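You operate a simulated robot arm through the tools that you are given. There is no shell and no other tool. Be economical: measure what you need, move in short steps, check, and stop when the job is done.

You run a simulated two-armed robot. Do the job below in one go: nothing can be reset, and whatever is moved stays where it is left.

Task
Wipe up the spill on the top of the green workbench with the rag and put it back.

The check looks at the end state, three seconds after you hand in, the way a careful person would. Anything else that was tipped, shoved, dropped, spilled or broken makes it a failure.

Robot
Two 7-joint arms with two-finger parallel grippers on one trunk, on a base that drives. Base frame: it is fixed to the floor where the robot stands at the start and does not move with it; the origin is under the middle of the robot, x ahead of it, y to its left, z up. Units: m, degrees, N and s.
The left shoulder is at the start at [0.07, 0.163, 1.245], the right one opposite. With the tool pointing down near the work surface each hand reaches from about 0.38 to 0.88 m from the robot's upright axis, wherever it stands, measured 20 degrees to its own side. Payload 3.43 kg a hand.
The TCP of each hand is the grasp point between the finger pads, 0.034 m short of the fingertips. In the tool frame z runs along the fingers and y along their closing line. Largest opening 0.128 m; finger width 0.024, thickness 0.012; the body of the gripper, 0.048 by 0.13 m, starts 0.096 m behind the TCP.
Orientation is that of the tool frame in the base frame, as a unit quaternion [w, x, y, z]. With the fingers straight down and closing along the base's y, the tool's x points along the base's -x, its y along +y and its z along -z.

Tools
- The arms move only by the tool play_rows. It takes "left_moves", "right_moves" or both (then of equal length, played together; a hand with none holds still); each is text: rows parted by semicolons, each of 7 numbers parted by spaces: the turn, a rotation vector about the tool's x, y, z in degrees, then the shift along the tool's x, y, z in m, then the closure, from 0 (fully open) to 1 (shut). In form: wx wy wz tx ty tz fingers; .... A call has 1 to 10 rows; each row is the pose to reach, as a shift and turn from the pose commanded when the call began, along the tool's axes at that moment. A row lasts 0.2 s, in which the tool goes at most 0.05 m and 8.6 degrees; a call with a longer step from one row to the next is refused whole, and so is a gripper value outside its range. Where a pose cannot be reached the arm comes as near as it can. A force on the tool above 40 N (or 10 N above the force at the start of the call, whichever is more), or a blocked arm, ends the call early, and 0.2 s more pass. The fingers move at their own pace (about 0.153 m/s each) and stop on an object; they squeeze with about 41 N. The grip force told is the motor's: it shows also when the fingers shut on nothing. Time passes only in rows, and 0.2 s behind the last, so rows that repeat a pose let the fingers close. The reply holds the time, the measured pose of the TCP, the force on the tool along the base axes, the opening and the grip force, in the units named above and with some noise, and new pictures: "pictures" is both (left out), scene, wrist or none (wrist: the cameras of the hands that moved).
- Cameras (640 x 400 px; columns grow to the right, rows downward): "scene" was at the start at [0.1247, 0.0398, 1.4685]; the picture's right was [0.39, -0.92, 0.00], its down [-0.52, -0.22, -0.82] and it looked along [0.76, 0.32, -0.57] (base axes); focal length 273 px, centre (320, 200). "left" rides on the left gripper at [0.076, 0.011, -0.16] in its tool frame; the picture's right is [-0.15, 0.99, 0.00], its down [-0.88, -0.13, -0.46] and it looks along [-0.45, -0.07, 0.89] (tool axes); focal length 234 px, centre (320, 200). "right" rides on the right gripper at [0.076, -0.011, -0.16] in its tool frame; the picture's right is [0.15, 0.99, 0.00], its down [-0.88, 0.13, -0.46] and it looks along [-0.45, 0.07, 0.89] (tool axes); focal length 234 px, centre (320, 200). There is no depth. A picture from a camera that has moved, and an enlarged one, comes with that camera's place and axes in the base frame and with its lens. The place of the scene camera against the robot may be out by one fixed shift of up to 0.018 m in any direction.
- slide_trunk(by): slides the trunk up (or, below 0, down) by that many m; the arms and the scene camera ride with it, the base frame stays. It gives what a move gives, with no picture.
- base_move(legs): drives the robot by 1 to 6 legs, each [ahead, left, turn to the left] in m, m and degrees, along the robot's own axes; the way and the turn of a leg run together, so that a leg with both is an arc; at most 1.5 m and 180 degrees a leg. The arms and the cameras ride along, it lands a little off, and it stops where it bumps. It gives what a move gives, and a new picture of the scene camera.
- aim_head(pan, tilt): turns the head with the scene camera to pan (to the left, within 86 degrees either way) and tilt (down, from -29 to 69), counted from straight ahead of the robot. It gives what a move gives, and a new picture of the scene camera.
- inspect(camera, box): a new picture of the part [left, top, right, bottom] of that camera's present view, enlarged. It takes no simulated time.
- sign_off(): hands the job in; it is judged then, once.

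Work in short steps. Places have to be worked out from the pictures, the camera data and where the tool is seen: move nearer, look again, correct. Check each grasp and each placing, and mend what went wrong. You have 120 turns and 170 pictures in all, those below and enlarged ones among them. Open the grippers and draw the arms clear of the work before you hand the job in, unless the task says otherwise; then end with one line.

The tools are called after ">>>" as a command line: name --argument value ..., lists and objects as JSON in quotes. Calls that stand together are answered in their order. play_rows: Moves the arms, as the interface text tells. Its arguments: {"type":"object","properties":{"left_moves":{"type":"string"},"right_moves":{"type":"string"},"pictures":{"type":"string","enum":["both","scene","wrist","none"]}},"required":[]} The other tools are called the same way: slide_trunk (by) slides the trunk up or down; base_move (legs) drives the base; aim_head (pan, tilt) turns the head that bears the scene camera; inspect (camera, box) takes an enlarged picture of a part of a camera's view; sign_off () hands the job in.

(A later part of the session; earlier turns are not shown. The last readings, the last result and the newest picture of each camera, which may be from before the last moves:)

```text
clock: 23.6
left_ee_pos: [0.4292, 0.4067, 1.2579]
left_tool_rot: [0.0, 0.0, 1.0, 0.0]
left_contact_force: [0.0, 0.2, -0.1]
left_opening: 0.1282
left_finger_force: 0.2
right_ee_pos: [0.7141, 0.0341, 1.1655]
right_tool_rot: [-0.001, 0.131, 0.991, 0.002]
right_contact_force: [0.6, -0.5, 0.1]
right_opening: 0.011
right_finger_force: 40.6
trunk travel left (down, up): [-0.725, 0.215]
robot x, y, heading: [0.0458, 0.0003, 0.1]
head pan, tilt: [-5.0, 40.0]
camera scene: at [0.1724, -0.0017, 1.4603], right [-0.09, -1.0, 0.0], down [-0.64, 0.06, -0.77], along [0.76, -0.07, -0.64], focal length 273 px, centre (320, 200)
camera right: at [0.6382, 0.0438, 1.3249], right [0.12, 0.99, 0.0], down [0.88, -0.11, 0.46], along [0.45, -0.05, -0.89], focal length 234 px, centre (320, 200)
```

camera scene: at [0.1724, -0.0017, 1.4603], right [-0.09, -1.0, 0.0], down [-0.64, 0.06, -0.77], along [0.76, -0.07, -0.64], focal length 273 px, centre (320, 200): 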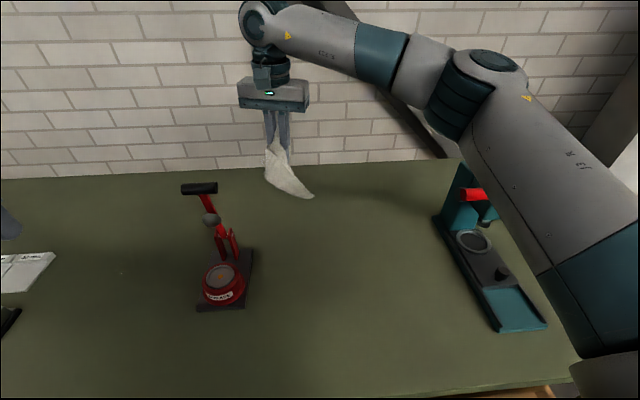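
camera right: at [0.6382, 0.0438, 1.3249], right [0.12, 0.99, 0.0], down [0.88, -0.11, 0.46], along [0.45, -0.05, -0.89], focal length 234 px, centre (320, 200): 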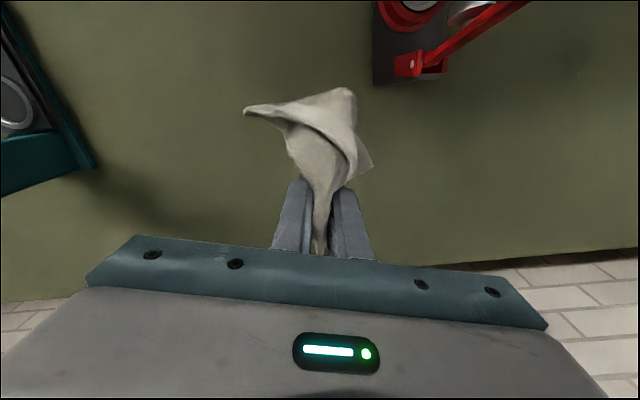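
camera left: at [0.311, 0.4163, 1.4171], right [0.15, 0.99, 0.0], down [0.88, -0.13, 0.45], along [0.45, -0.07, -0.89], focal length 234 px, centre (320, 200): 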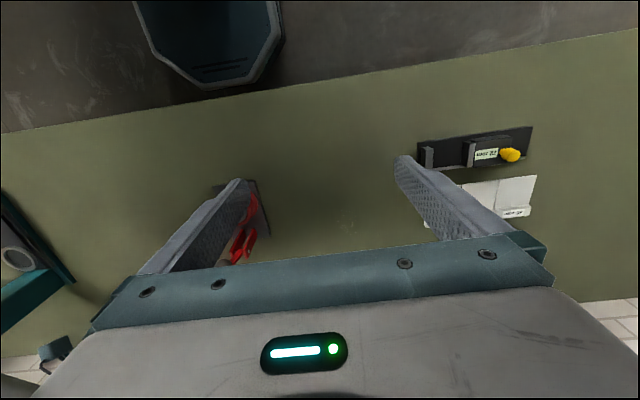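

The cloth hangs clear and the faint spill glint shows at scene (122,272). I raise the trunk so everything passes over the pump handle, and then drive back, left, and turn right 20° so the arm comes in away from the pump.

>>> slide_trunk --by 0.2

>>> base_move --legs '[[-0.08, 0, 0], [0, 0.37, 0], [0, 0.37, 0], [0, 0, -20]]'

>>> aim_head --pan -10 --tilt 45

```text
clock: 25.7
left_ee_pos: [0.4282, 0.406, 1.4585]
left_tool_rot: [0.0, 0.0, 1.0, -0.001]
left_contact_force: [0.1, 0.7, -0.3]
left_opening: 0.1281
left_finger_force: 0.0
right_ee_pos: [0.7131, 0.0344, 1.3658]
right_tool_rot: [0.002, 0.13, 0.991, 0.002]
right_contact_force: [-0.3, 0.4, 0.0]
right_opening: 0.0112
right_finger_force: 40.6
trunk travel left (down, up): [-0.925, 0.015]
robot x, y, heading: [0.0436, -0.0, -0.1]
head pan, tilt: [-5.0, 40.0]
```

```text
clock: 31.7
left_ee_pos: [0.4673, 0.9764, 1.4595]
left_tool_rot: [0.0, 0.179, 0.984, 0.0]
left_contact_force: [0.7, 0.1, -0.7]
left_opening: 0.1281
left_finger_force: 0.2
right_ee_pos: [0.6037, 0.5288, 1.365]
right_tool_rot: [0.001, 0.306, 0.952, 0.001]
right_contact_force: [0.0, -0.5, -0.3]
right_opening: 0.0109
right_finger_force: 41.1
trunk travel left (down, up): [-0.925, 0.015]
robot x, y, heading: [-0.0362, 0.7311, -20.4]
head pan, tilt: [-5.0, 40.0]
camera scene: at [0.0812, 0.6831, 1.6605], right [-0.43, -0.9, 0.0], down [-0.58, 0.28, -0.77], along [0.69, -0.33, -0.64], focal length 273 px, centre (320, 200)
```

scene: 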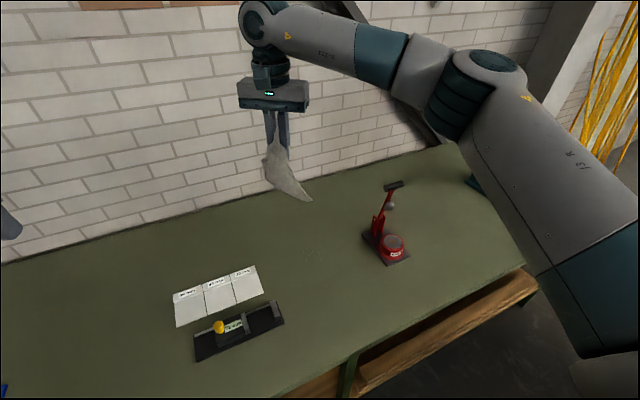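

```text
clock: 32.4
left_ee_pos: [0.4684, 0.9744, 1.4574]
left_tool_rot: [-0.001, 0.178, 0.984, 0.0]
left_contact_force: [0.5, 1.0, 0.2]
left_opening: 0.1283
left_finger_force: 0.0
right_ee_pos: [0.6039, 0.5287, 1.3647]
right_tool_rot: [0.002, 0.306, 0.952, 0.002]
right_contact_force: [0.1, 0.0, -0.2]
right_opening: 0.0104
right_finger_force: 40.4
trunk travel left (down, up): [-0.925, 0.015]
robot x, y, heading: [-0.0357, 0.7287, -20.5]
head pan, tilt: [-10.0, 45.0]
camera scene: at [0.0745, 0.6773, 1.6532], right [-0.51, -0.86, 0.0], down [-0.61, 0.36, -0.71], along [0.61, -0.36, -0.71], focal length 273 px, centre (320, 200)
```

scene: 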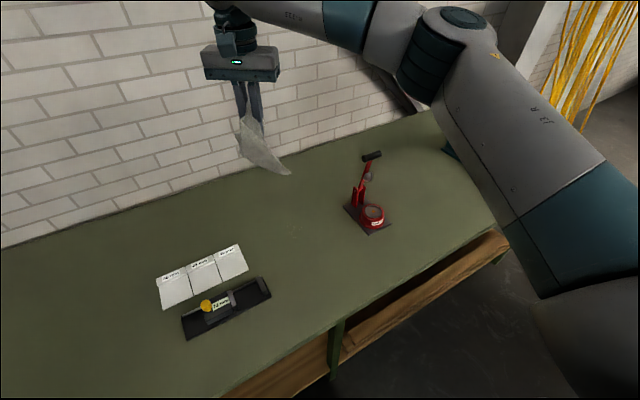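

The spill should project at about (296,229) here; I enlarge there to confirm.

>>> inspect --camera "scene" --box '[240, 195, 352, 265]'

>>> inspect --camera "right" --box '[0, 0, 640, 400]'

```text
5.71 times, centred on (296, 230) of scene
camera zoom: at [0.0745, 0.6773, 1.6532], right [-0.51, -0.86, 0.0], down [-0.61, 0.36, -0.71], along [0.61, -0.36, -0.71], focal length 1558 px, centre (457, 29)
```

zoom: 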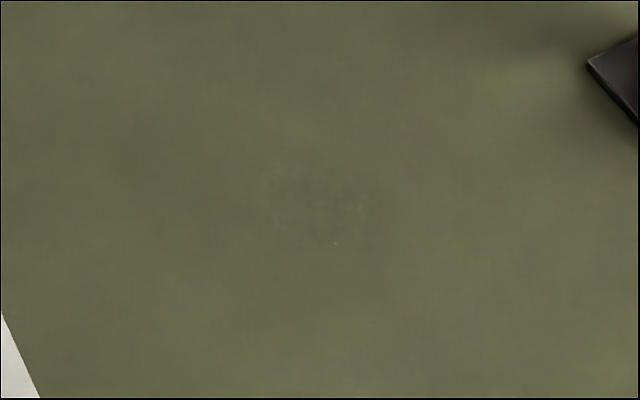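

```text
1.00 times, centred on (320, 200) of right
camera zoom: at [0.5356, 0.5633, 1.525], right [0.46, 0.89, 0.0], down [0.79, -0.41, 0.46], along [0.41, -0.21, -0.89], focal length 234 px, centre (320, 200)
```

zoom: 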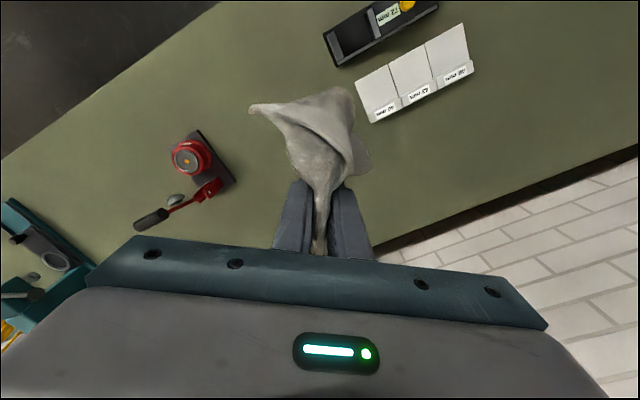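

Spill confirmed near (0.638, 0.442). I move the cloth over it and lower to z 1.10.

>>> play_rows --right_moves "0 0 0 -0.012 -0.008 0.035 1; 0 0 0 -0.025 -0.016 0.07 1; 0 0 0 -0.04 -0.026 0.11 1; 0 0 0 -0.055 -0.036 0.15 1; 0 0 0 -0.07 -0.045 0.19 1; 0 0 0 -0.0825 -0.0517 0.225 1; 0 0 0 -0.0825 -0.0517 0.25 1; 0 0 0 -0.0825 -0.0517 0.25 1" --pictures "both"

```text
clock: 34.2
left_ee_pos: [0.468, 0.9751, 1.4574]
left_tool_rot: [0.001, 0.179, 0.984, 0.0]
left_contact_force: [-0.2, 0.4, -0.1]
left_opening: 0.128
left_finger_force: 0.2
right_ee_pos: [0.6418, 0.4378, 1.1158]
right_tool_rot: [0.001, 0.306, 0.952, 0.002]
right_contact_force: [-0.6, -0.6, 0.0]
right_opening: 0.0107
right_finger_force: 40.9
trunk travel left (down, up): [-0.925, 0.015]
robot x, y, heading: [-0.0381, 0.731, -20.5]
head pan, tilt: [-10.0, 45.0]
camera scene: at [0.0744, 0.6767, 1.6532], right [-0.51, -0.86, 0.0], down [-0.61, 0.36, -0.71], along [0.61, -0.36, -0.71], focal length 273 px, centre (320, 200)
camera right: at [0.5734, 0.4723, 1.2743], right [0.46, 0.89, 0.0], down [0.79, -0.41, 0.46], along [0.41, -0.21, -0.89], focal length 234 px, centre (320, 200)
```

scene: 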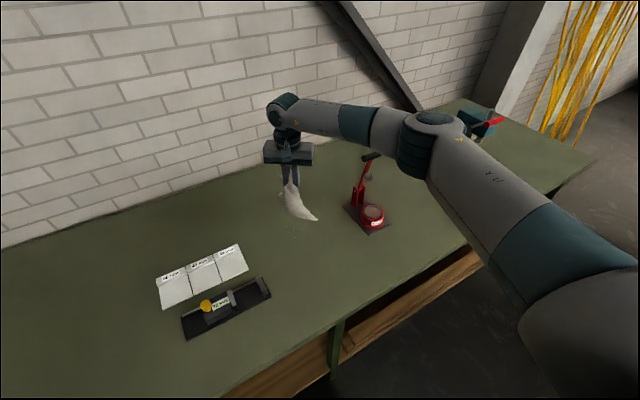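
right: 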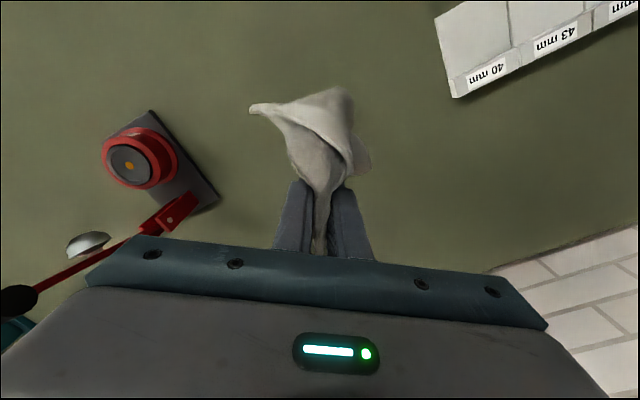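

Clear of the pump. I lower until the cloth bunches on the spill, watching the force.

>>> play_rows --right_moves "0 0 0 0 0 0.04 1; 0 0 0 0 0 0.08 1; 0 0 0 0 0 0.11 1; 0 0 0 0 0 0.135 1; 0 0 0 0 0 0.155 1; 0 0 0 0 0 0.165 1; 0 0 0 0 0 0.165 1" --pictures "both"

>>> inspect --camera "scene" --box '[240, 120, 400, 220]'

```text
clock: 35.8
left_ee_pos: [0.4659, 0.9739, 1.4585]
left_tool_rot: [0.0, 0.179, 0.984, 0.0]
left_contact_force: [0.0, 0.3, 0.0]
left_opening: 0.1279
left_finger_force: 0.0
right_ee_pos: [0.6436, 0.4369, 0.9493]
right_tool_rot: [0.001, 0.306, 0.952, 0.002]
right_contact_force: [-0.2, -0.7, 1.0]
right_opening: 0.0108
right_finger_force: 41.1
trunk travel left (down, up): [-0.925, 0.015]
robot x, y, heading: [-0.0364, 0.7298, -20.5]
head pan, tilt: [-10.0, 45.0]
camera scene: at [0.0743, 0.6764, 1.6532], right [-0.51, -0.86, 0.0], down [-0.61, 0.36, -0.71], along [0.61, -0.36, -0.71], focal length 273 px, centre (320, 200)
camera right: at [0.5752, 0.472, 1.1093], right [0.46, 0.89, 0.0], down [0.79, -0.41, 0.46], along [0.41, -0.21, -0.89], focal length 234 px, centre (320, 200)
```

scene: 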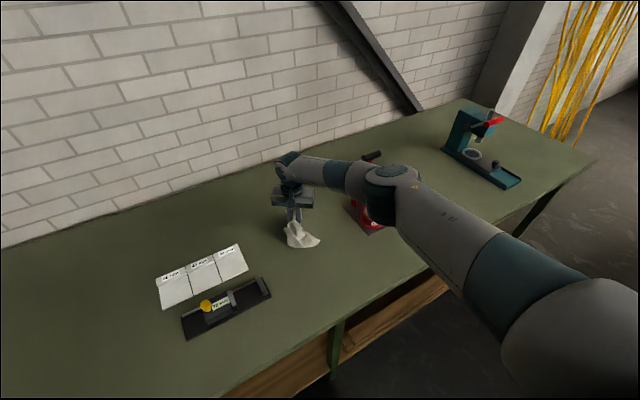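
right: 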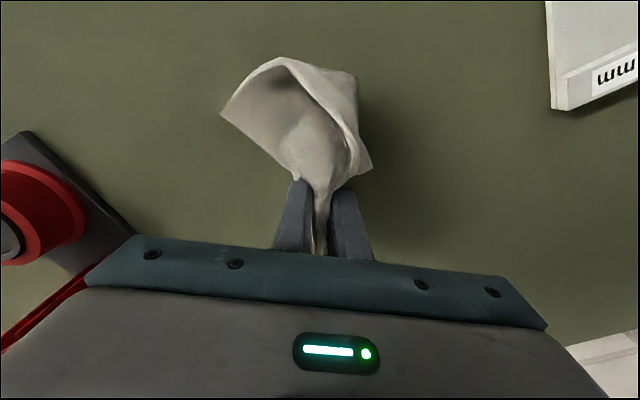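

```text
4.00 times, centred on (320, 170) of scene
camera zoom: at [0.0743, 0.6764, 1.6532], right [-0.51, -0.86, 0.0], down [-0.61, 0.36, -0.71], along [0.61, -0.36, -0.71], focal length 1090 px, centre (320, 320)
```

zoom: 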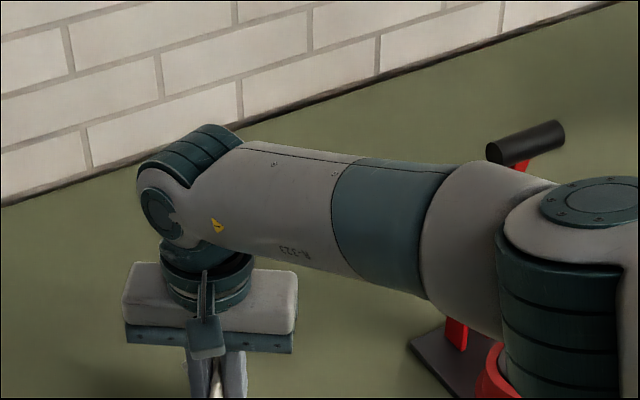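

The cloth lies from the fingers towards -x, its patch near (0.59, 0.45), with the pump well clear. I press slightly lower and run strokes that drag the patch across the whole spill.

>>> play_rows --right_moves "0 0 0 -0.0244 0.0175 0.007 1; 0 0 0 -0.0488 0.035 0.009 1; 0 0 0 -0.0313 0.0593 0.009 1; 0 0 0 -0.0069 0.0419 0.009 1; 0 0 0 0.0175 0.0244 0.009 1; 0 0 0 0.0163 -0.0116 0.009 1; 0 0 0 -0.0175 -0.0244 0.009 1; 0 0 0 -0.0419 -0.0069 0.009 1; 0 0 0 -0.0663 0.0105 0.009 1; 0 0 0 -0.0488 0.035 0.009 1" --pictures "both"

>>> inspect --camera "scene" --box '[240, 195, 352, 265]'

```text
clock: 38.0
left_ee_pos: [0.4663, 0.9726, 1.4583]
left_tool_rot: [0.001, 0.179, 0.984, 0.0]
left_contact_force: [1.1, 0.1, -0.1]
left_opening: 0.128
left_finger_force: 0.1
right_ee_pos: [0.6649, 0.44, 0.952]
right_tool_rot: [0.002, 0.306, 0.952, 0.003]
right_contact_force: [-0.2, -0.6, -0.3]
right_opening: 0.0104
right_finger_force: 41.2
right hand out of reach, approached as far as the arm can: row 1, 2, 3, 4, 5, 8, 9, 10
trunk travel left (down, up): [-0.925, 0.015]
robot x, y, heading: [-0.0401, 0.7281, -20.9]
head pan, tilt: [-10.0, 45.0]
camera scene: at [0.073, 0.6752, 1.6533], right [-0.51, -0.86, 0.0], down [-0.61, 0.36, -0.71], along [0.61, -0.36, -0.71], focal length 273 px, centre (320, 200)
camera right: at [0.5971, 0.475, 1.1106], right [0.46, 0.89, 0.0], down [0.79, -0.41, 0.46], along [0.41, -0.21, -0.89], focal length 234 px, centre (320, 200)
```

scene: 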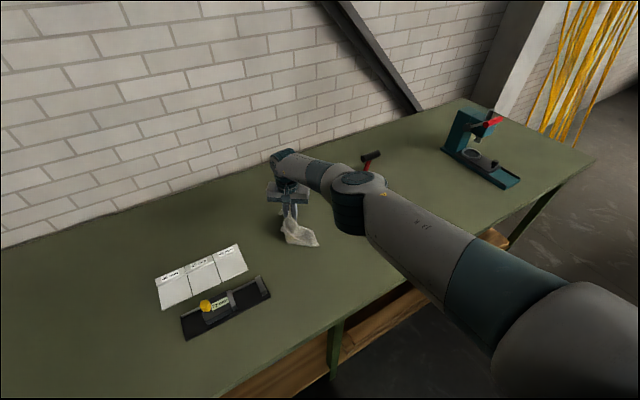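
right: 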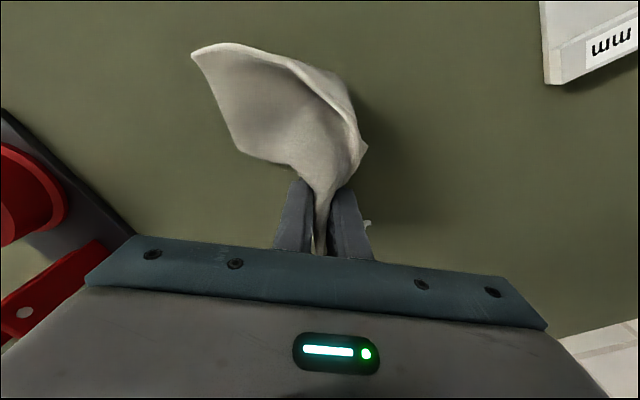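

```text
5.71 times, centred on (296, 230) of scene
camera zoom: at [0.073, 0.6752, 1.6533], right [-0.51, -0.86, 0.0], down [-0.61, 0.36, -0.71], along [0.61, -0.36, -0.71], focal length 1558 px, centre (457, 29)
```

zoom: 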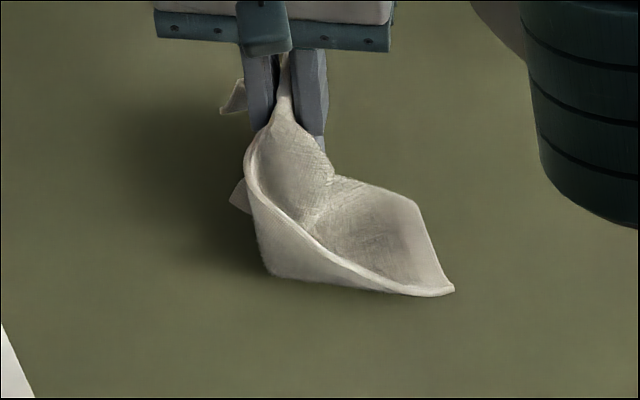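

The stretched arm limits x because the trunk is high. I lift the cloth to look at the spill and free it for lowering the trunk.

>>> play_rows --right_moves "0 0 0 0.01 0 -0.04 1; 0 0 0 0.02 0 -0.09 1; 0 0 0 0.03 0 -0.14 1; 0 0 0 0.04 0 -0.18 1; 0 0 0 0.04 0 -0.18 1" --pictures "none"

>>> inspect --camera "scene" --box '[240, 195, 352, 265]'

>>> inspect --camera "right" --box '[160, 40, 480, 240]'

```text
refused: row 2 steps farther than a row can; nothing moved
```

```text
5.71 times, centred on (296, 230) of scene
camera zoom: at [0.073, 0.6752, 1.6533], right [-0.51, -0.86, 0.0], down [-0.61, 0.36, -0.71], along [0.61, -0.36, -0.71], focal length 1558 px, centre (457, 29)
```

zoom: 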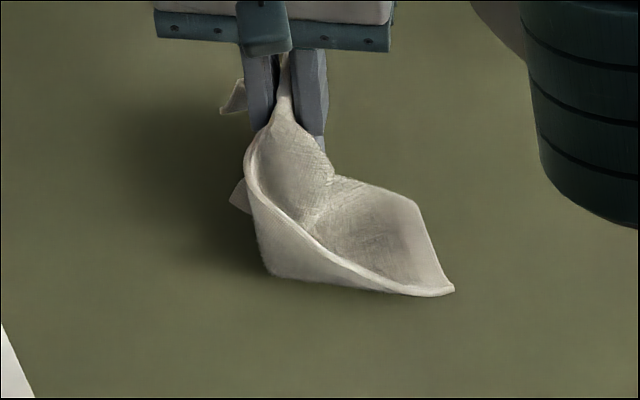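

```text
2.00 times, centred on (320, 140) of right
camera zoom: at [0.5971, 0.475, 1.1106], right [0.46, 0.89, 0.0], down [0.79, -0.41, 0.46], along [0.41, -0.21, -0.89], focal length 468 px, centre (320, 320)
```

zoom: 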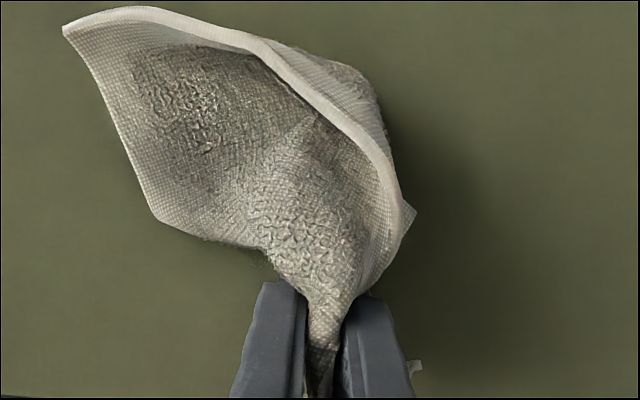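

A step was too long; I repeat the lift with smaller ones.

>>> play_rows --right_moves "0 0 0 0.01 0 -0.04 1; 0 0 0 0.02 0 -0.08 1; 0 0 0 0.03 0 -0.12 1; 0 0 0 0.04 0 -0.16 1; 0 0 0 0.05 0 -0.2 1; 0 0 0 0.05 0 -0.2 1" --pictures "scene"

>>> inspect --camera "scene" --box '[240, 195, 352, 265]'

```text
clock: 39.4
left_ee_pos: [0.4691, 0.9766, 1.4574]
left_tool_rot: [0.0, 0.179, 0.984, -0.001]
left_contact_force: [-0.3, 0.4, -0.8]
left_opening: 0.1282
left_finger_force: 0.2
right_ee_pos: [0.6269, 0.4741, 1.1508]
right_tool_rot: [0.0, 0.306, 0.952, 0.001]
right_contact_force: [-0.2, 0.7, 0.2]
right_opening: 0.0101
right_finger_force: 41.1
trunk travel left (down, up): [-0.925, 0.015]
robot x, y, heading: [-0.0356, 0.7308, -20.5]
head pan, tilt: [-10.0, 45.0]
camera scene: at [0.075, 0.6776, 1.6532], right [-0.51, -0.86, 0.0], down [-0.61, 0.36, -0.71], along [0.61, -0.36, -0.71], focal length 273 px, centre (320, 200)
```

scene: 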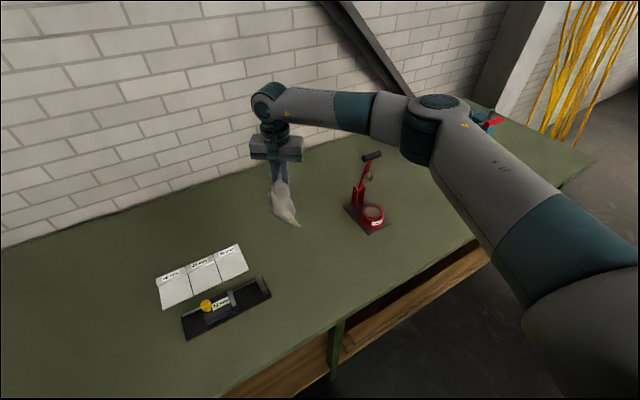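

```text
5.71 times, centred on (296, 230) of scene
camera zoom: at [0.075, 0.6776, 1.6532], right [-0.51, -0.86, 0.0], down [-0.61, 0.36, -0.71], along [0.61, -0.36, -0.71], focal length 1558 px, centre (457, 29)
```

zoom: 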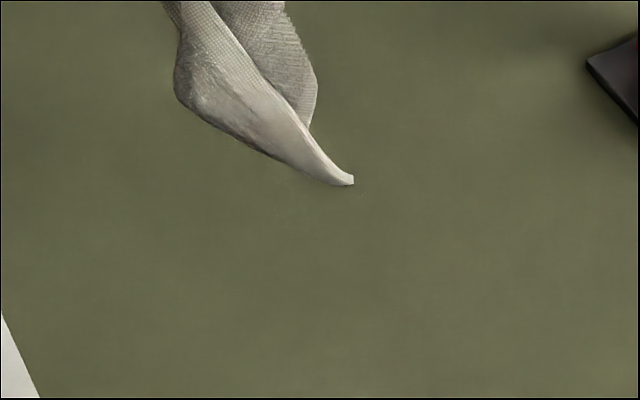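

Most of the mark seems gone, with perhaps a faint rest at the upper part near (290,185). I raise the hand more, lower the trunk, and look again.

>>> play_rows --right_moves "0 0 0 0 0.02 -0.04 1; 0 0 0 0 0.04 -0.08 1; 0 0 0 0 0.06 -0.12 1; 0 0 0 0 0.06 -0.12 1" --pictures "none"

>>> inspect --camera "scene" --box '[240, 195, 352, 265]'

>>> slide_trunk --by -0.15

>>> inspect --camera "right" --box '[160, 40, 480, 240]'

```text
clock: 40.4
left_ee_pos: [0.4679, 0.9731, 1.4584]
left_tool_rot: [-0.001, 0.178, 0.984, 0.0]
left_contact_force: [-0.5, 0.1, -0.7]
left_opening: 0.1278
left_finger_force: 0.0
right_ee_pos: [0.6576, 0.5192, 1.2727]
right_tool_rot: [0.001, 0.306, 0.952, 0.002]
right_contact_force: [-0.1, 0.0, -0.3]
right_opening: 0.0104
right_finger_force: 41.2
trunk travel left (down, up): [-0.925, 0.015]
robot x, y, heading: [-0.0393, 0.7312, -20.3]
head pan, tilt: [-10.0, 45.0]
```

```text
5.71 times, centred on (296, 230) of scene
camera zoom: at [0.0742, 0.6757, 1.6531], right [-0.51, -0.86, 0.0], down [-0.61, 0.36, -0.71], along [0.61, -0.36, -0.71], focal length 1558 px, centre (457, 29)
```

zoom: 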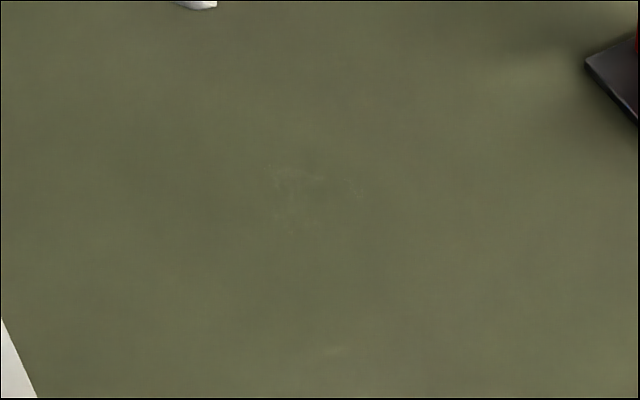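

```text
clock: 42.1
left_ee_pos: [0.4672, 0.9733, 1.3084]
left_tool_rot: [0.0, 0.179, 0.984, 0.0]
left_contact_force: [-0.1, -0.1, 0.3]
left_opening: 0.1281
left_finger_force: 0.2
right_ee_pos: [0.6581, 0.5209, 1.1219]
right_tool_rot: [0.002, 0.305, 0.952, 0.002]
right_contact_force: [0.1, -0.4, 0.0]
right_opening: 0.0101
right_finger_force: 40.6
trunk travel left (down, up): [-0.775, 0.165]
robot x, y, heading: [-0.0352, 0.7296, -20.6]
head pan, tilt: [-10.0, 45.0]
```

```text
2.00 times, centred on (320, 140) of right
camera zoom: at [0.5904, 0.555, 1.2822], right [0.46, 0.89, 0.0], down [0.79, -0.41, 0.46], along [0.41, -0.21, -0.89], focal length 468 px, centre (320, 320)
```

zoom: 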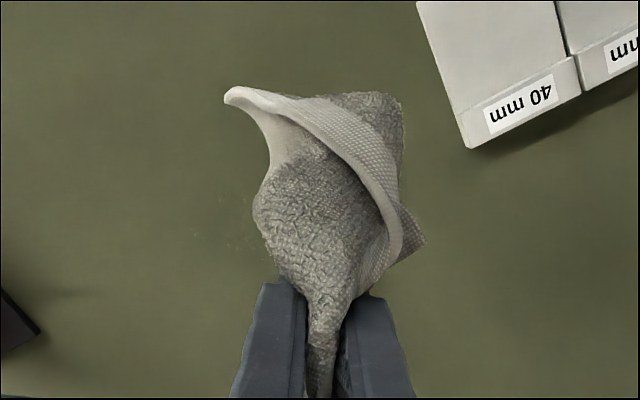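

Part of the film remains around (0.65, 0.44), mainly its far side. With the trunk lower I go back with the hand further out, at (0.688, 0.44), and lay the cloth down again.

>>> play_rows --right_moves "0 0 0 -0.02 -0.013 0.02 1; 0 0 0 -0.04 -0.027 0.05 1; 0 0 0 -0.06 -0.04 0.08 1; 0 0 0 -0.071 -0.0475 0.115 1; 0 0 0 -0.071 -0.0475 0.145 1; 0 0 0 -0.071 -0.0475 0.165 1; 0 0 0 -0.071 -0.0475 0.175 1; 0 0 0 -0.071 -0.0475 0.175 1" --pictures "both"

```text
clock: 43.9
left_ee_pos: [0.4677, 0.9747, 1.3084]
left_tool_rot: [-0.001, 0.179, 0.984, 0.0]
left_contact_force: [0.1, 0.3, 0.0]
left_opening: 0.1279
left_finger_force: 0.1
right_ee_pos: [0.6896, 0.4394, 0.947]
right_tool_rot: [0.002, 0.306, 0.952, 0.002]
right_contact_force: [0.1, 0.0, 0.2]
right_opening: 0.0102
right_finger_force: 41.6
trunk travel left (down, up): [-0.775, 0.165]
robot x, y, heading: [-0.0372, 0.7291, -20.6]
head pan, tilt: [-10.0, 45.0]
camera scene: at [0.074, 0.6765, 1.5032], right [-0.51, -0.86, 0.0], down [-0.61, 0.36, -0.71], along [0.61, -0.36, -0.71], focal length 273 px, centre (320, 200)
camera right: at [0.6215, 0.4743, 1.1065], right [0.46, 0.89, 0.0], down [0.79, -0.41, 0.46], along [0.41, -0.21, -0.89], focal length 234 px, centre (320, 200)
```

scene: 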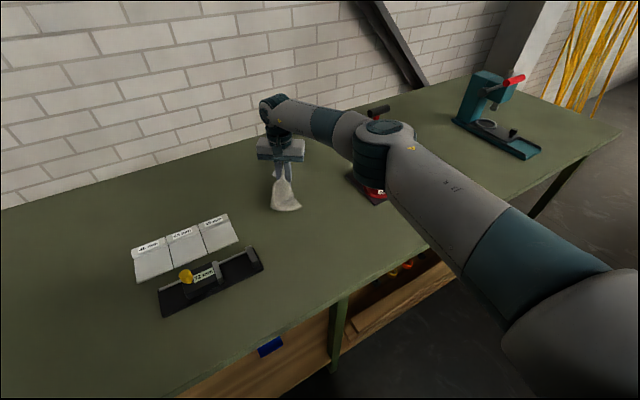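
right: 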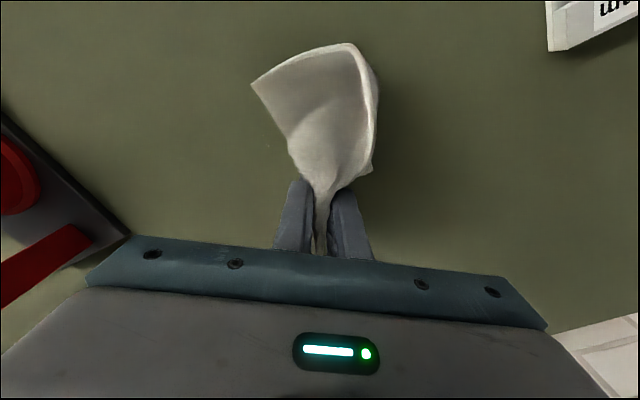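

Cloth patch lies around (0.64, 0.465), while the remaining glint is near (0.647, 0.41). I wipe with strokes shifted toward -y, keeping well off the pump.

>>> play_rows --right_moves "0 0 0 -0.0233 -0.0325 0.004 1; 0 0 0 -0.0466 -0.065 0.006 1; 0 0 0 -0.0395 -0.0209 0.006 1; 0 0 0 -0.0163 0.0116 0.006 1; 0 0 0 -0.0029 -0.0349 0.006 1; 0 0 0 -0.0244 -0.0685 0.006 1; 0 0 0 -0.0488 -0.0511 0.006 1; 0 0 0 -0.0448 -0.011 0.006 1; 0 0 0 -0.0175 -0.0244 0.006 1; 0 0 0 0.0069 -0.0419 0.006 1" --pictures "both"

>>> inspect --camera "right" --box '[160, 40, 480, 240]'

```text
clock: 46.1
left_ee_pos: [0.4662, 0.9752, 1.3087]
left_tool_rot: [0.001, 0.178, 0.984, 0.0]
left_contact_force: [0.1, 0.2, -0.1]
left_opening: 0.1279
left_finger_force: 0.0
right_ee_pos: [0.6579, 0.4093, 0.9391]
right_tool_rot: [0.003, 0.306, 0.952, 0.002]
right_contact_force: [2.3, -2.6, 9.0]
right_opening: 0.0101
right_finger_force: 40.9
right hand out of reach, approached as far as the arm can: row 3, 4, 8
trunk travel left (down, up): [-0.775, 0.165]
robot x, y, heading: [-0.0365, 0.7274, -20.8]
head pan, tilt: [-10.0, 45.0]
camera scene: at [0.0728, 0.6766, 1.5033], right [-0.51, -0.86, 0.0], down [-0.61, 0.36, -0.71], along [0.61, -0.36, -0.71], focal length 273 px, centre (320, 200)
camera right: at [0.5891, 0.4445, 1.0999], right [0.46, 0.89, 0.0], down [0.79, -0.41, 0.46], along [0.41, -0.21, -0.89], focal length 234 px, centre (320, 200)
```

scene: 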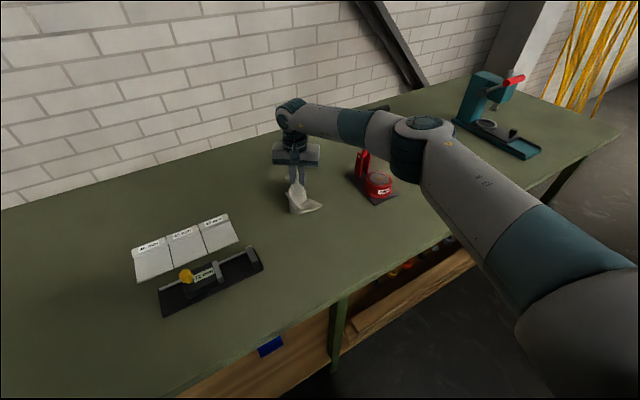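
right: 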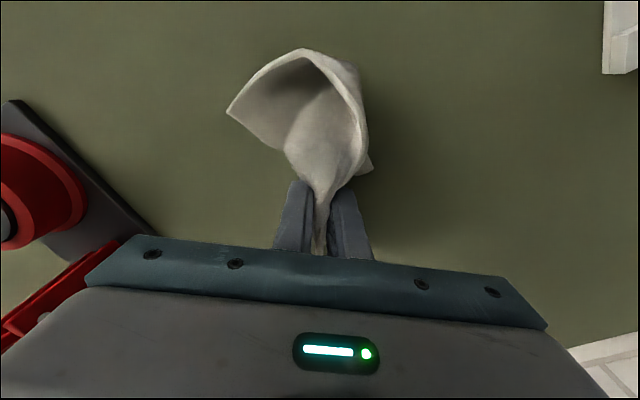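

```text
2.00 times, centred on (320, 140) of right
camera zoom: at [0.5891, 0.4445, 1.0999], right [0.46, 0.89, 0.0], down [0.79, -0.41, 0.46], along [0.41, -0.21, -0.89], focal length 468 px, centre (320, 320)
```

zoom: 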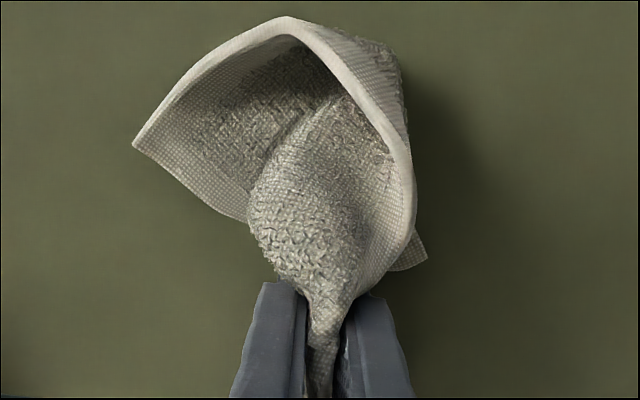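

I lift the cloth aside to check what is left.

>>> play_rows --right_moves "0 0 0 0 0.01 -0.04 1; 0 0 0 0 0.03 -0.08 1; 0 0 0 0 0.05 -0.12 1; 0 0 0 0 0.07 -0.16 1; 0 0 0 0 0.09 -0.2 1; 0 0 0 0 0.11 -0.23 1; 0 0 0 0 0.11 -0.23 1" --pictures "scene"

>>> inspect --camera "scene" --box '[230, 165, 342, 235]'

>>> inspect --camera "right" --box '[160, 80, 416, 240]'

```text
clock: 47.7
left_ee_pos: [0.4673, 0.9744, 1.3078]
left_tool_rot: [-0.001, 0.179, 0.984, 0.0]
left_contact_force: [0.2, -0.3, 0.5]
left_opening: 0.1281
left_finger_force: 0.0
right_ee_pos: [0.7077, 0.4993, 1.1679]
right_tool_rot: [0.001, 0.307, 0.952, 0.001]
right_contact_force: [0.0, 0.0, -0.2]
right_opening: 0.0101
right_finger_force: 40.9
right hand out of reach, approached as far as the arm can: row 5, 6, 7
trunk travel left (down, up): [-0.775, 0.165]
robot x, y, heading: [-0.034, 0.7293, -20.6]
head pan, tilt: [-10.0, 45.0]
camera scene: at [0.0746, 0.677, 1.5032], right [-0.51, -0.86, 0.0], down [-0.61, 0.36, -0.71], along [0.61, -0.36, -0.71], focal length 273 px, centre (320, 200)
```

scene: 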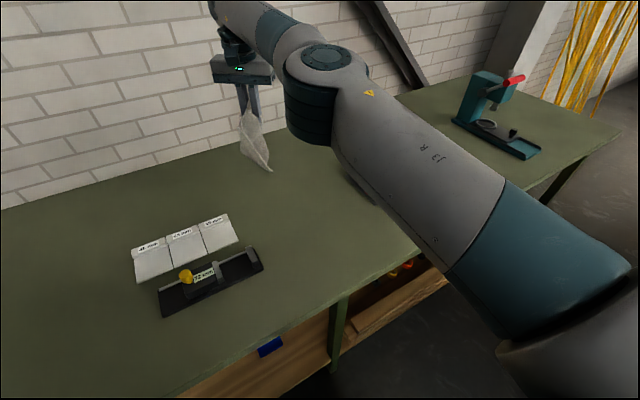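

```text
5.71 times, centred on (286, 200) of scene
camera zoom: at [0.0746, 0.677, 1.5032], right [-0.51, -0.86, 0.0], down [-0.61, 0.36, -0.71], along [0.61, -0.36, -0.71], focal length 1558 px, centre (514, 200)
```

zoom: 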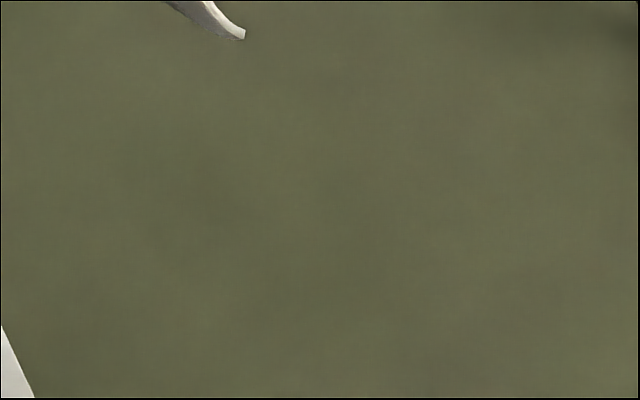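

```text
2.50 times, centred on (288, 160) of right
camera zoom: at [0.6387, 0.5328, 1.3271], right [0.46, 0.89, 0.0], down [0.79, -0.41, 0.46], along [0.41, -0.21, -0.89], focal length 585 px, centre (400, 300)
```

zoom: 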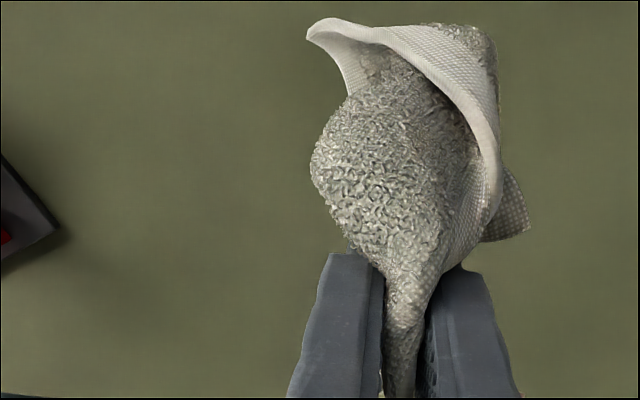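

The area looks clean. I check more closely, including the spot at about (0.535, 0.483) where a faint streak showed earlier.

>>> inspect --camera "scene" --box '[256, 180, 320, 220]'

>>> inspect --camera "scene" --box '[250, 195, 362, 265]'

>>> inspect --camera "right" --box '[190, 20, 318, 100]'

```text
10.00 times, centred on (288, 200) of scene
camera zoom: at [0.0746, 0.677, 1.5032], right [-0.51, -0.86, 0.0], down [-0.61, 0.36, -0.71], along [0.61, -0.36, -0.71], focal length 2726 px, centre (640, 200)
```

zoom: 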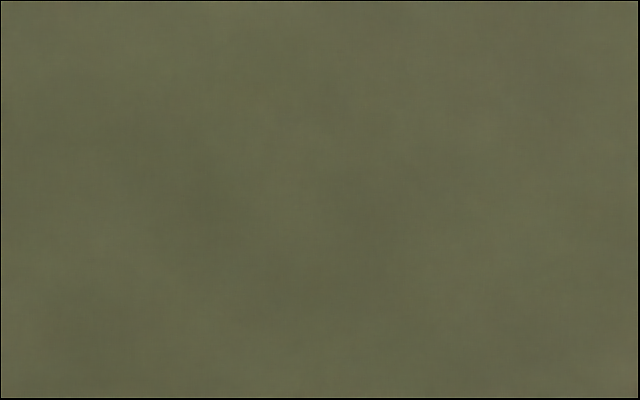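

```text
5.71 times, centred on (306, 230) of scene
camera zoom: at [0.0746, 0.677, 1.5032], right [-0.51, -0.86, 0.0], down [-0.61, 0.36, -0.71], along [0.61, -0.36, -0.71], focal length 1558 px, centre (400, 29)
```

zoom: 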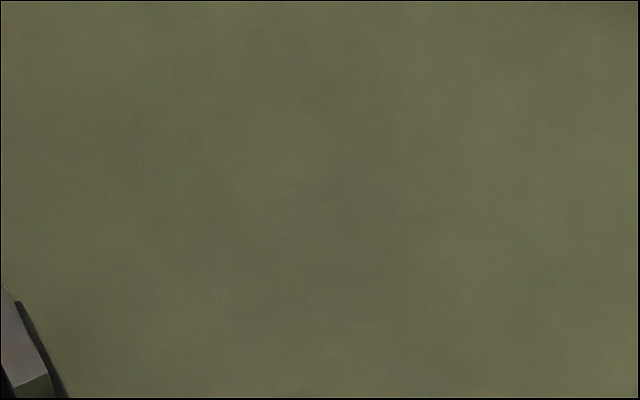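

```text
5.00 times, centred on (254, 60) of right
camera zoom: at [0.6387, 0.5328, 1.3271], right [0.46, 0.89, 0.0], down [0.79, -0.41, 0.46], along [0.41, -0.21, -0.89], focal length 1171 px, centre (650, 900)
```

zoom: 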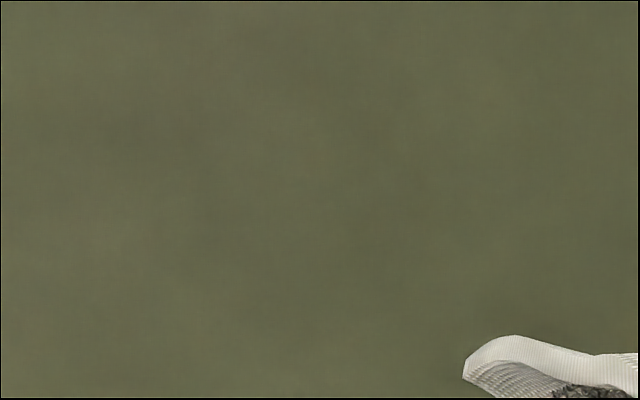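

The bench is clean there from both views. I raise the hand and trunk and drive back the same way.

>>> play_rows --right_moves "0 0 0 0.03 -0.01 -0.03 1; 0 0 0 0.06 -0.02 -0.06 1; 0 0 0 0.06 -0.02 -0.06 1" --pictures "none"

>>> slide_trunk --by 0.15

>>> base_move --legs '[[0, 0, 20.6], [0, -0.37, 0], [0, -0.36, 0]]'

>>> aim_head --pan 0 --tilt 42

```text
clock: 48.5
left_ee_pos: [0.4663, 0.9738, 1.3071]
left_tool_rot: [0.0, 0.178, 0.984, -0.001]
left_contact_force: [-0.4, -0.4, -0.6]
left_opening: 0.1279
left_finger_force: 0.1
right_ee_pos: [0.6941, 0.504, 1.2256]
right_tool_rot: [-0.001, 0.305, 0.952, 0.002]
right_contact_force: [-0.5, 0.0, -1.3]
right_opening: 0.01
right_finger_force: 40.9
right hand out of reach, approached as far as the arm can: row 1, 2, 3
trunk travel left (down, up): [-0.775, 0.165]
robot x, y, heading: [-0.0366, 0.7275, -20.5]
head pan, tilt: [-10.0, 45.0]
```

```text
clock: 50.3
left_ee_pos: [0.4675, 0.9748, 1.4574]
left_tool_rot: [0.0, 0.179, 0.984, 0.0]
left_contact_force: [0.1, -0.3, -0.5]
left_opening: 0.1278
left_finger_force: 0.0
right_ee_pos: [0.6942, 0.5021, 1.3751]
right_tool_rot: [0.0, 0.305, 0.952, 0.001]
right_contact_force: [-0.2, 0.4, 0.4]
right_opening: 0.0104
right_finger_force: 41.8
trunk travel left (down, up): [-0.925, 0.015]
robot x, y, heading: [-0.037, 0.727, -20.4]
head pan, tilt: [-10.0, 45.0]
```

```text
clock: 55.7
left_ee_pos: [0.3544, 0.4103, 1.4568]
left_tool_rot: [0.0, -0.007, 1.0, -0.001]
left_contact_force: [0.7, -0.2, -0.4]
left_opening: 0.1277
left_finger_force: 0.0
right_ee_pos: [0.7365, 0.0548, 1.3751]
right_tool_rot: [0.0, 0.124, 0.992, 0.0]
right_contact_force: [0.5, 0.8, 0.1]
right_opening: 0.01
right_finger_force: 40.6
trunk travel left (down, up): [-0.925, 0.015]
robot x, y, heading: [-0.0251, -0.002, 0.9]
head pan, tilt: [-10.0, 45.0]
camera scene: at [0.0982, -0.0062, 1.6532], right [-0.16, -0.99, 0.0], down [-0.7, 0.11, -0.71], along [0.7, -0.11, -0.71], focal length 273 px, centre (320, 200)
```

scene: 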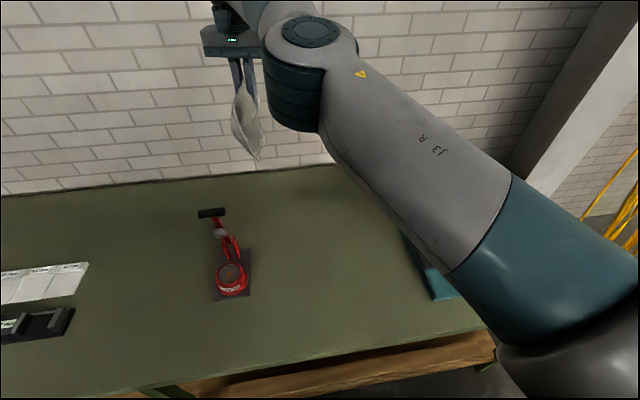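

```text
clock: 56.4
left_ee_pos: [0.3542, 0.4088, 1.4578]
left_tool_rot: [0.0, -0.007, 1.0, -0.001]
left_contact_force: [0.1, 0.8, -0.2]
left_opening: 0.1282
left_finger_force: 0.0
right_ee_pos: [0.736, 0.0532, 1.3761]
right_tool_rot: [0.0, 0.123, 0.992, 0.0]
right_contact_force: [0.7, 0.0, -0.2]
right_opening: 0.0099
right_finger_force: 40.9
trunk travel left (down, up): [-0.925, 0.015]
robot x, y, heading: [-0.026, -0.0045, 0.8]
head pan, tilt: [0.0, 42.0]
camera scene: at [0.1015, 0.005, 1.6575], right [0.01, -1.0, 0.0], down [-0.67, -0.01, -0.74], along [0.74, 0.01, -0.67], focal length 273 px, centre (320, 200)
```

scene: 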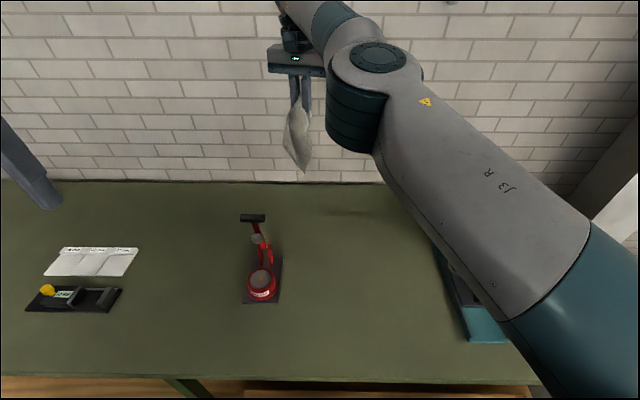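

Back in front. I drive ahead 6 cm, lower the trunk to its starting height, and then go over the pick-up place.

>>> base_move --legs '[[0.062, 0, -0.8]]'

>>> slide_trunk --by -0.2

```text
clock: 57.4
left_ee_pos: [0.4069, 0.4026, 1.4631]
left_tool_rot: [0.005, 0.0, 1.0, 0.0]
left_contact_force: [-1.4, 0.5, 0.4]
left_opening: 0.1282
left_finger_force: 0.1
right_ee_pos: [0.7846, 0.0429, 1.3831]
right_tool_rot: [0.005, 0.13, 0.992, 0.002]
right_contact_force: [-0.8, -0.5, -0.6]
right_opening: 0.01
right_finger_force: 40.8
trunk travel left (down, up): [-0.925, 0.015]
robot x, y, heading: [0.0337, -0.0038, -0.0]
head pan, tilt: [0.0, 42.0]
camera scene: at [0.1476, 0.0029, 1.6589], right [0.0, -1.0, 0.0], down [-0.66, 0.0, -0.75], along [0.75, 0.0, -0.66], focal length 273 px, centre (320, 200)
```

scene: 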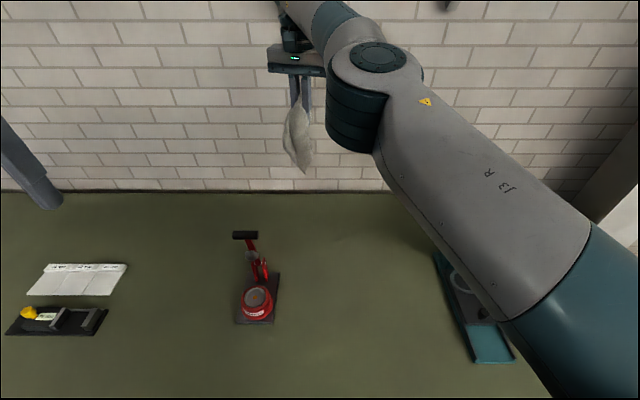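

```text
clock: 59.6
left_ee_pos: [0.4186, 0.4034, 1.2582]
left_tool_rot: [0.0, -0.001, 1.0, 0.0]
left_contact_force: [0.5, -0.5, -0.3]
left_opening: 0.1281
left_finger_force: 0.1
right_ee_pos: [0.7971, 0.0433, 1.1751]
right_tool_rot: [0.0, 0.129, 0.992, 0.001]
right_contact_force: [-0.1, 0.0, 0.1]
right_opening: 0.01
right_finger_force: 41.5
trunk travel left (down, up): [-0.725, 0.215]
robot x, y, heading: [0.036, 0.0002, 0.5]
head pan, tilt: [0.0, 42.0]
```

I move above the original grip point and lower the cloth there.

>>> play_rows --right_moves "0 0 0 0 -0.014 0.04 1; 0 0 0 0 -0.028 0.08 1; 0 0 0 0 -0.028 0.12 1; 0 0 0 -0.005 -0.028 0.155 1; 0 0 0 -0.01 -0.028 0.185 1; 0 0 0 -0.0157 -0.028 0.21 1; 0 0 0 -0.0157 -0.028 0.228 1; 0 0 0 -0.0157 -0.028 0.235 1; 0 0 0 -0.0157 -0.028 0.235 1" --pictures "both"

```text
clock: 61.6
left_ee_pos: [0.418, 0.4013, 1.2599]
left_tool_rot: [0.001, -0.001, 1.0, 0.001]
left_contact_force: [0.5, 0.0, 0.0]
left_opening: 0.128
left_finger_force: 0.0
right_ee_pos: [0.806, 0.0107, 0.942]
right_tool_rot: [0.0, 0.13, 0.992, 0.002]
right_contact_force: [-0.2, 1.9, 9.9]
right_opening: 0.0101
right_finger_force: 40.6
right hand out of reach, approached as far as the arm can: row 1, 2, 3, 4, 5
trunk travel left (down, up): [-0.725, 0.215]
robot x, y, heading: [0.0352, -0.0015, 0.0]
head pan, tilt: [0.0, 42.0]
camera scene: at [0.1604, 0.001, 1.4578], right [0.0, -1.0, 0.0], down [-0.67, 0.0, -0.74], along [0.74, 0.0, -0.67], focal length 273 px, centre (320, 200)
camera right: at [0.73, 0.0192, 1.1016], right [0.11, 0.99, 0.01], down [0.88, -0.1, 0.46], along [0.45, -0.05, -0.89], focal length 234 px, centre (320, 200)
```

scene: 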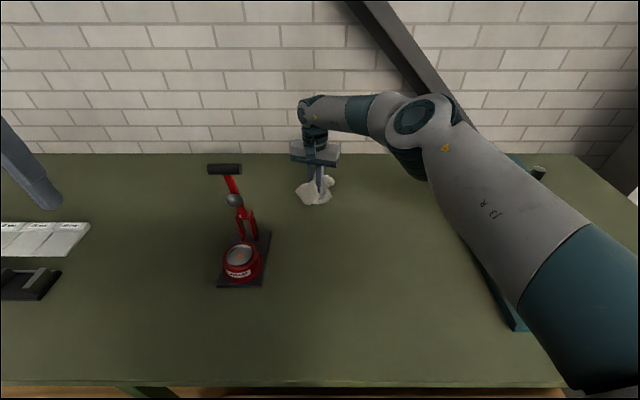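
right: 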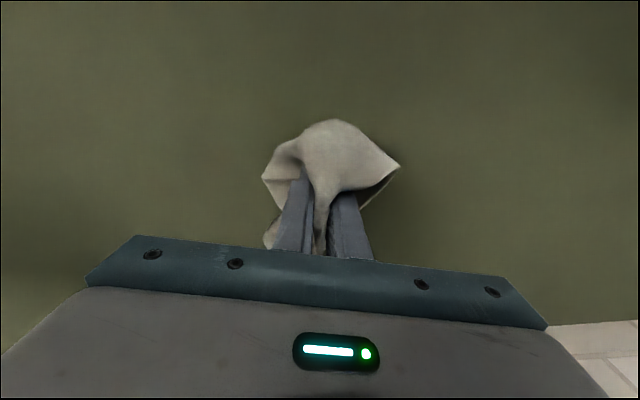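

The cloth bunched up beneath the fingers. I lift it and lay it down again with a small pull toward +x so that it spreads toward the robot as it lay before.

>>> play_rows --right_moves "0 0 0 0 0 -0.045 1; 0 0 0 0.025 0 -0.08 1; 0 0 0 0.05 0 -0.11 1; 0 0 0 0.07 0 -0.11 1; 0 0 0 0.07 0 -0.08 1; 0 0 0 0.065 0 -0.055 1; 0 0 0 0.05 0 -0.035 1; 0 0 0 0.035 0 -0.018 1; 0 0 0 0.018 0 -0.004 1; 0 0 0 0.012 0 -0.002 1" --pictures "both"

```text
clock: 63.8
left_ee_pos: [0.4203, 0.403, 1.2587]
left_tool_rot: [0.001, -0.001, 1.0, 0.0]
left_contact_force: [-0.7, -0.4, -0.4]
left_opening: 0.1281
left_finger_force: 0.0
right_ee_pos: [0.7937, 0.0157, 0.9427]
right_tool_rot: [0.0, 0.13, 0.992, 0.0]
right_contact_force: [-0.4, 0.1, 0.4]
right_opening: 0.0096
right_finger_force: 41.0
trunk travel left (down, up): [-0.725, 0.215]
robot x, y, heading: [0.039, -0.0026, 0.1]
head pan, tilt: [0.0, 42.0]
camera scene: at [0.1618, 0.003, 1.4575], right [0.0, -1.0, 0.0], down [-0.67, 0.0, -0.74], along [0.74, 0.0, -0.67], focal length 273 px, centre (320, 200)
camera right: at [0.7179, 0.024, 1.1033], right [0.11, 0.99, 0.0], down [0.88, -0.1, 0.46], along [0.45, -0.05, -0.89], focal length 234 px, centre (320, 200)
```

scene: 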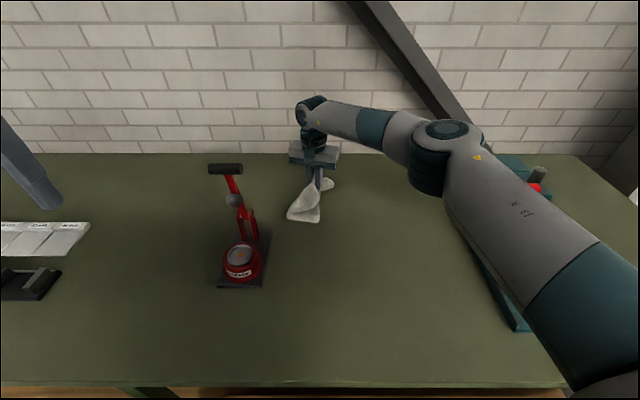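
right: 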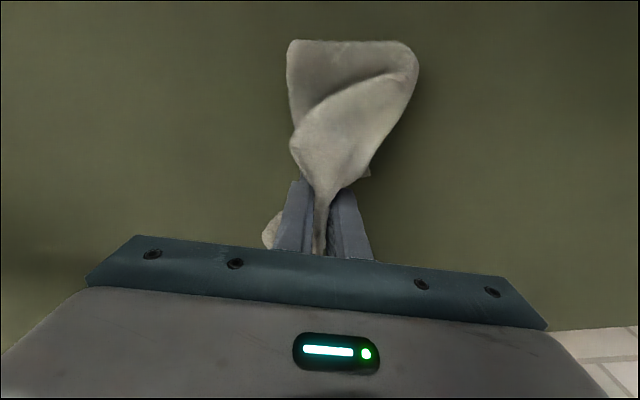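

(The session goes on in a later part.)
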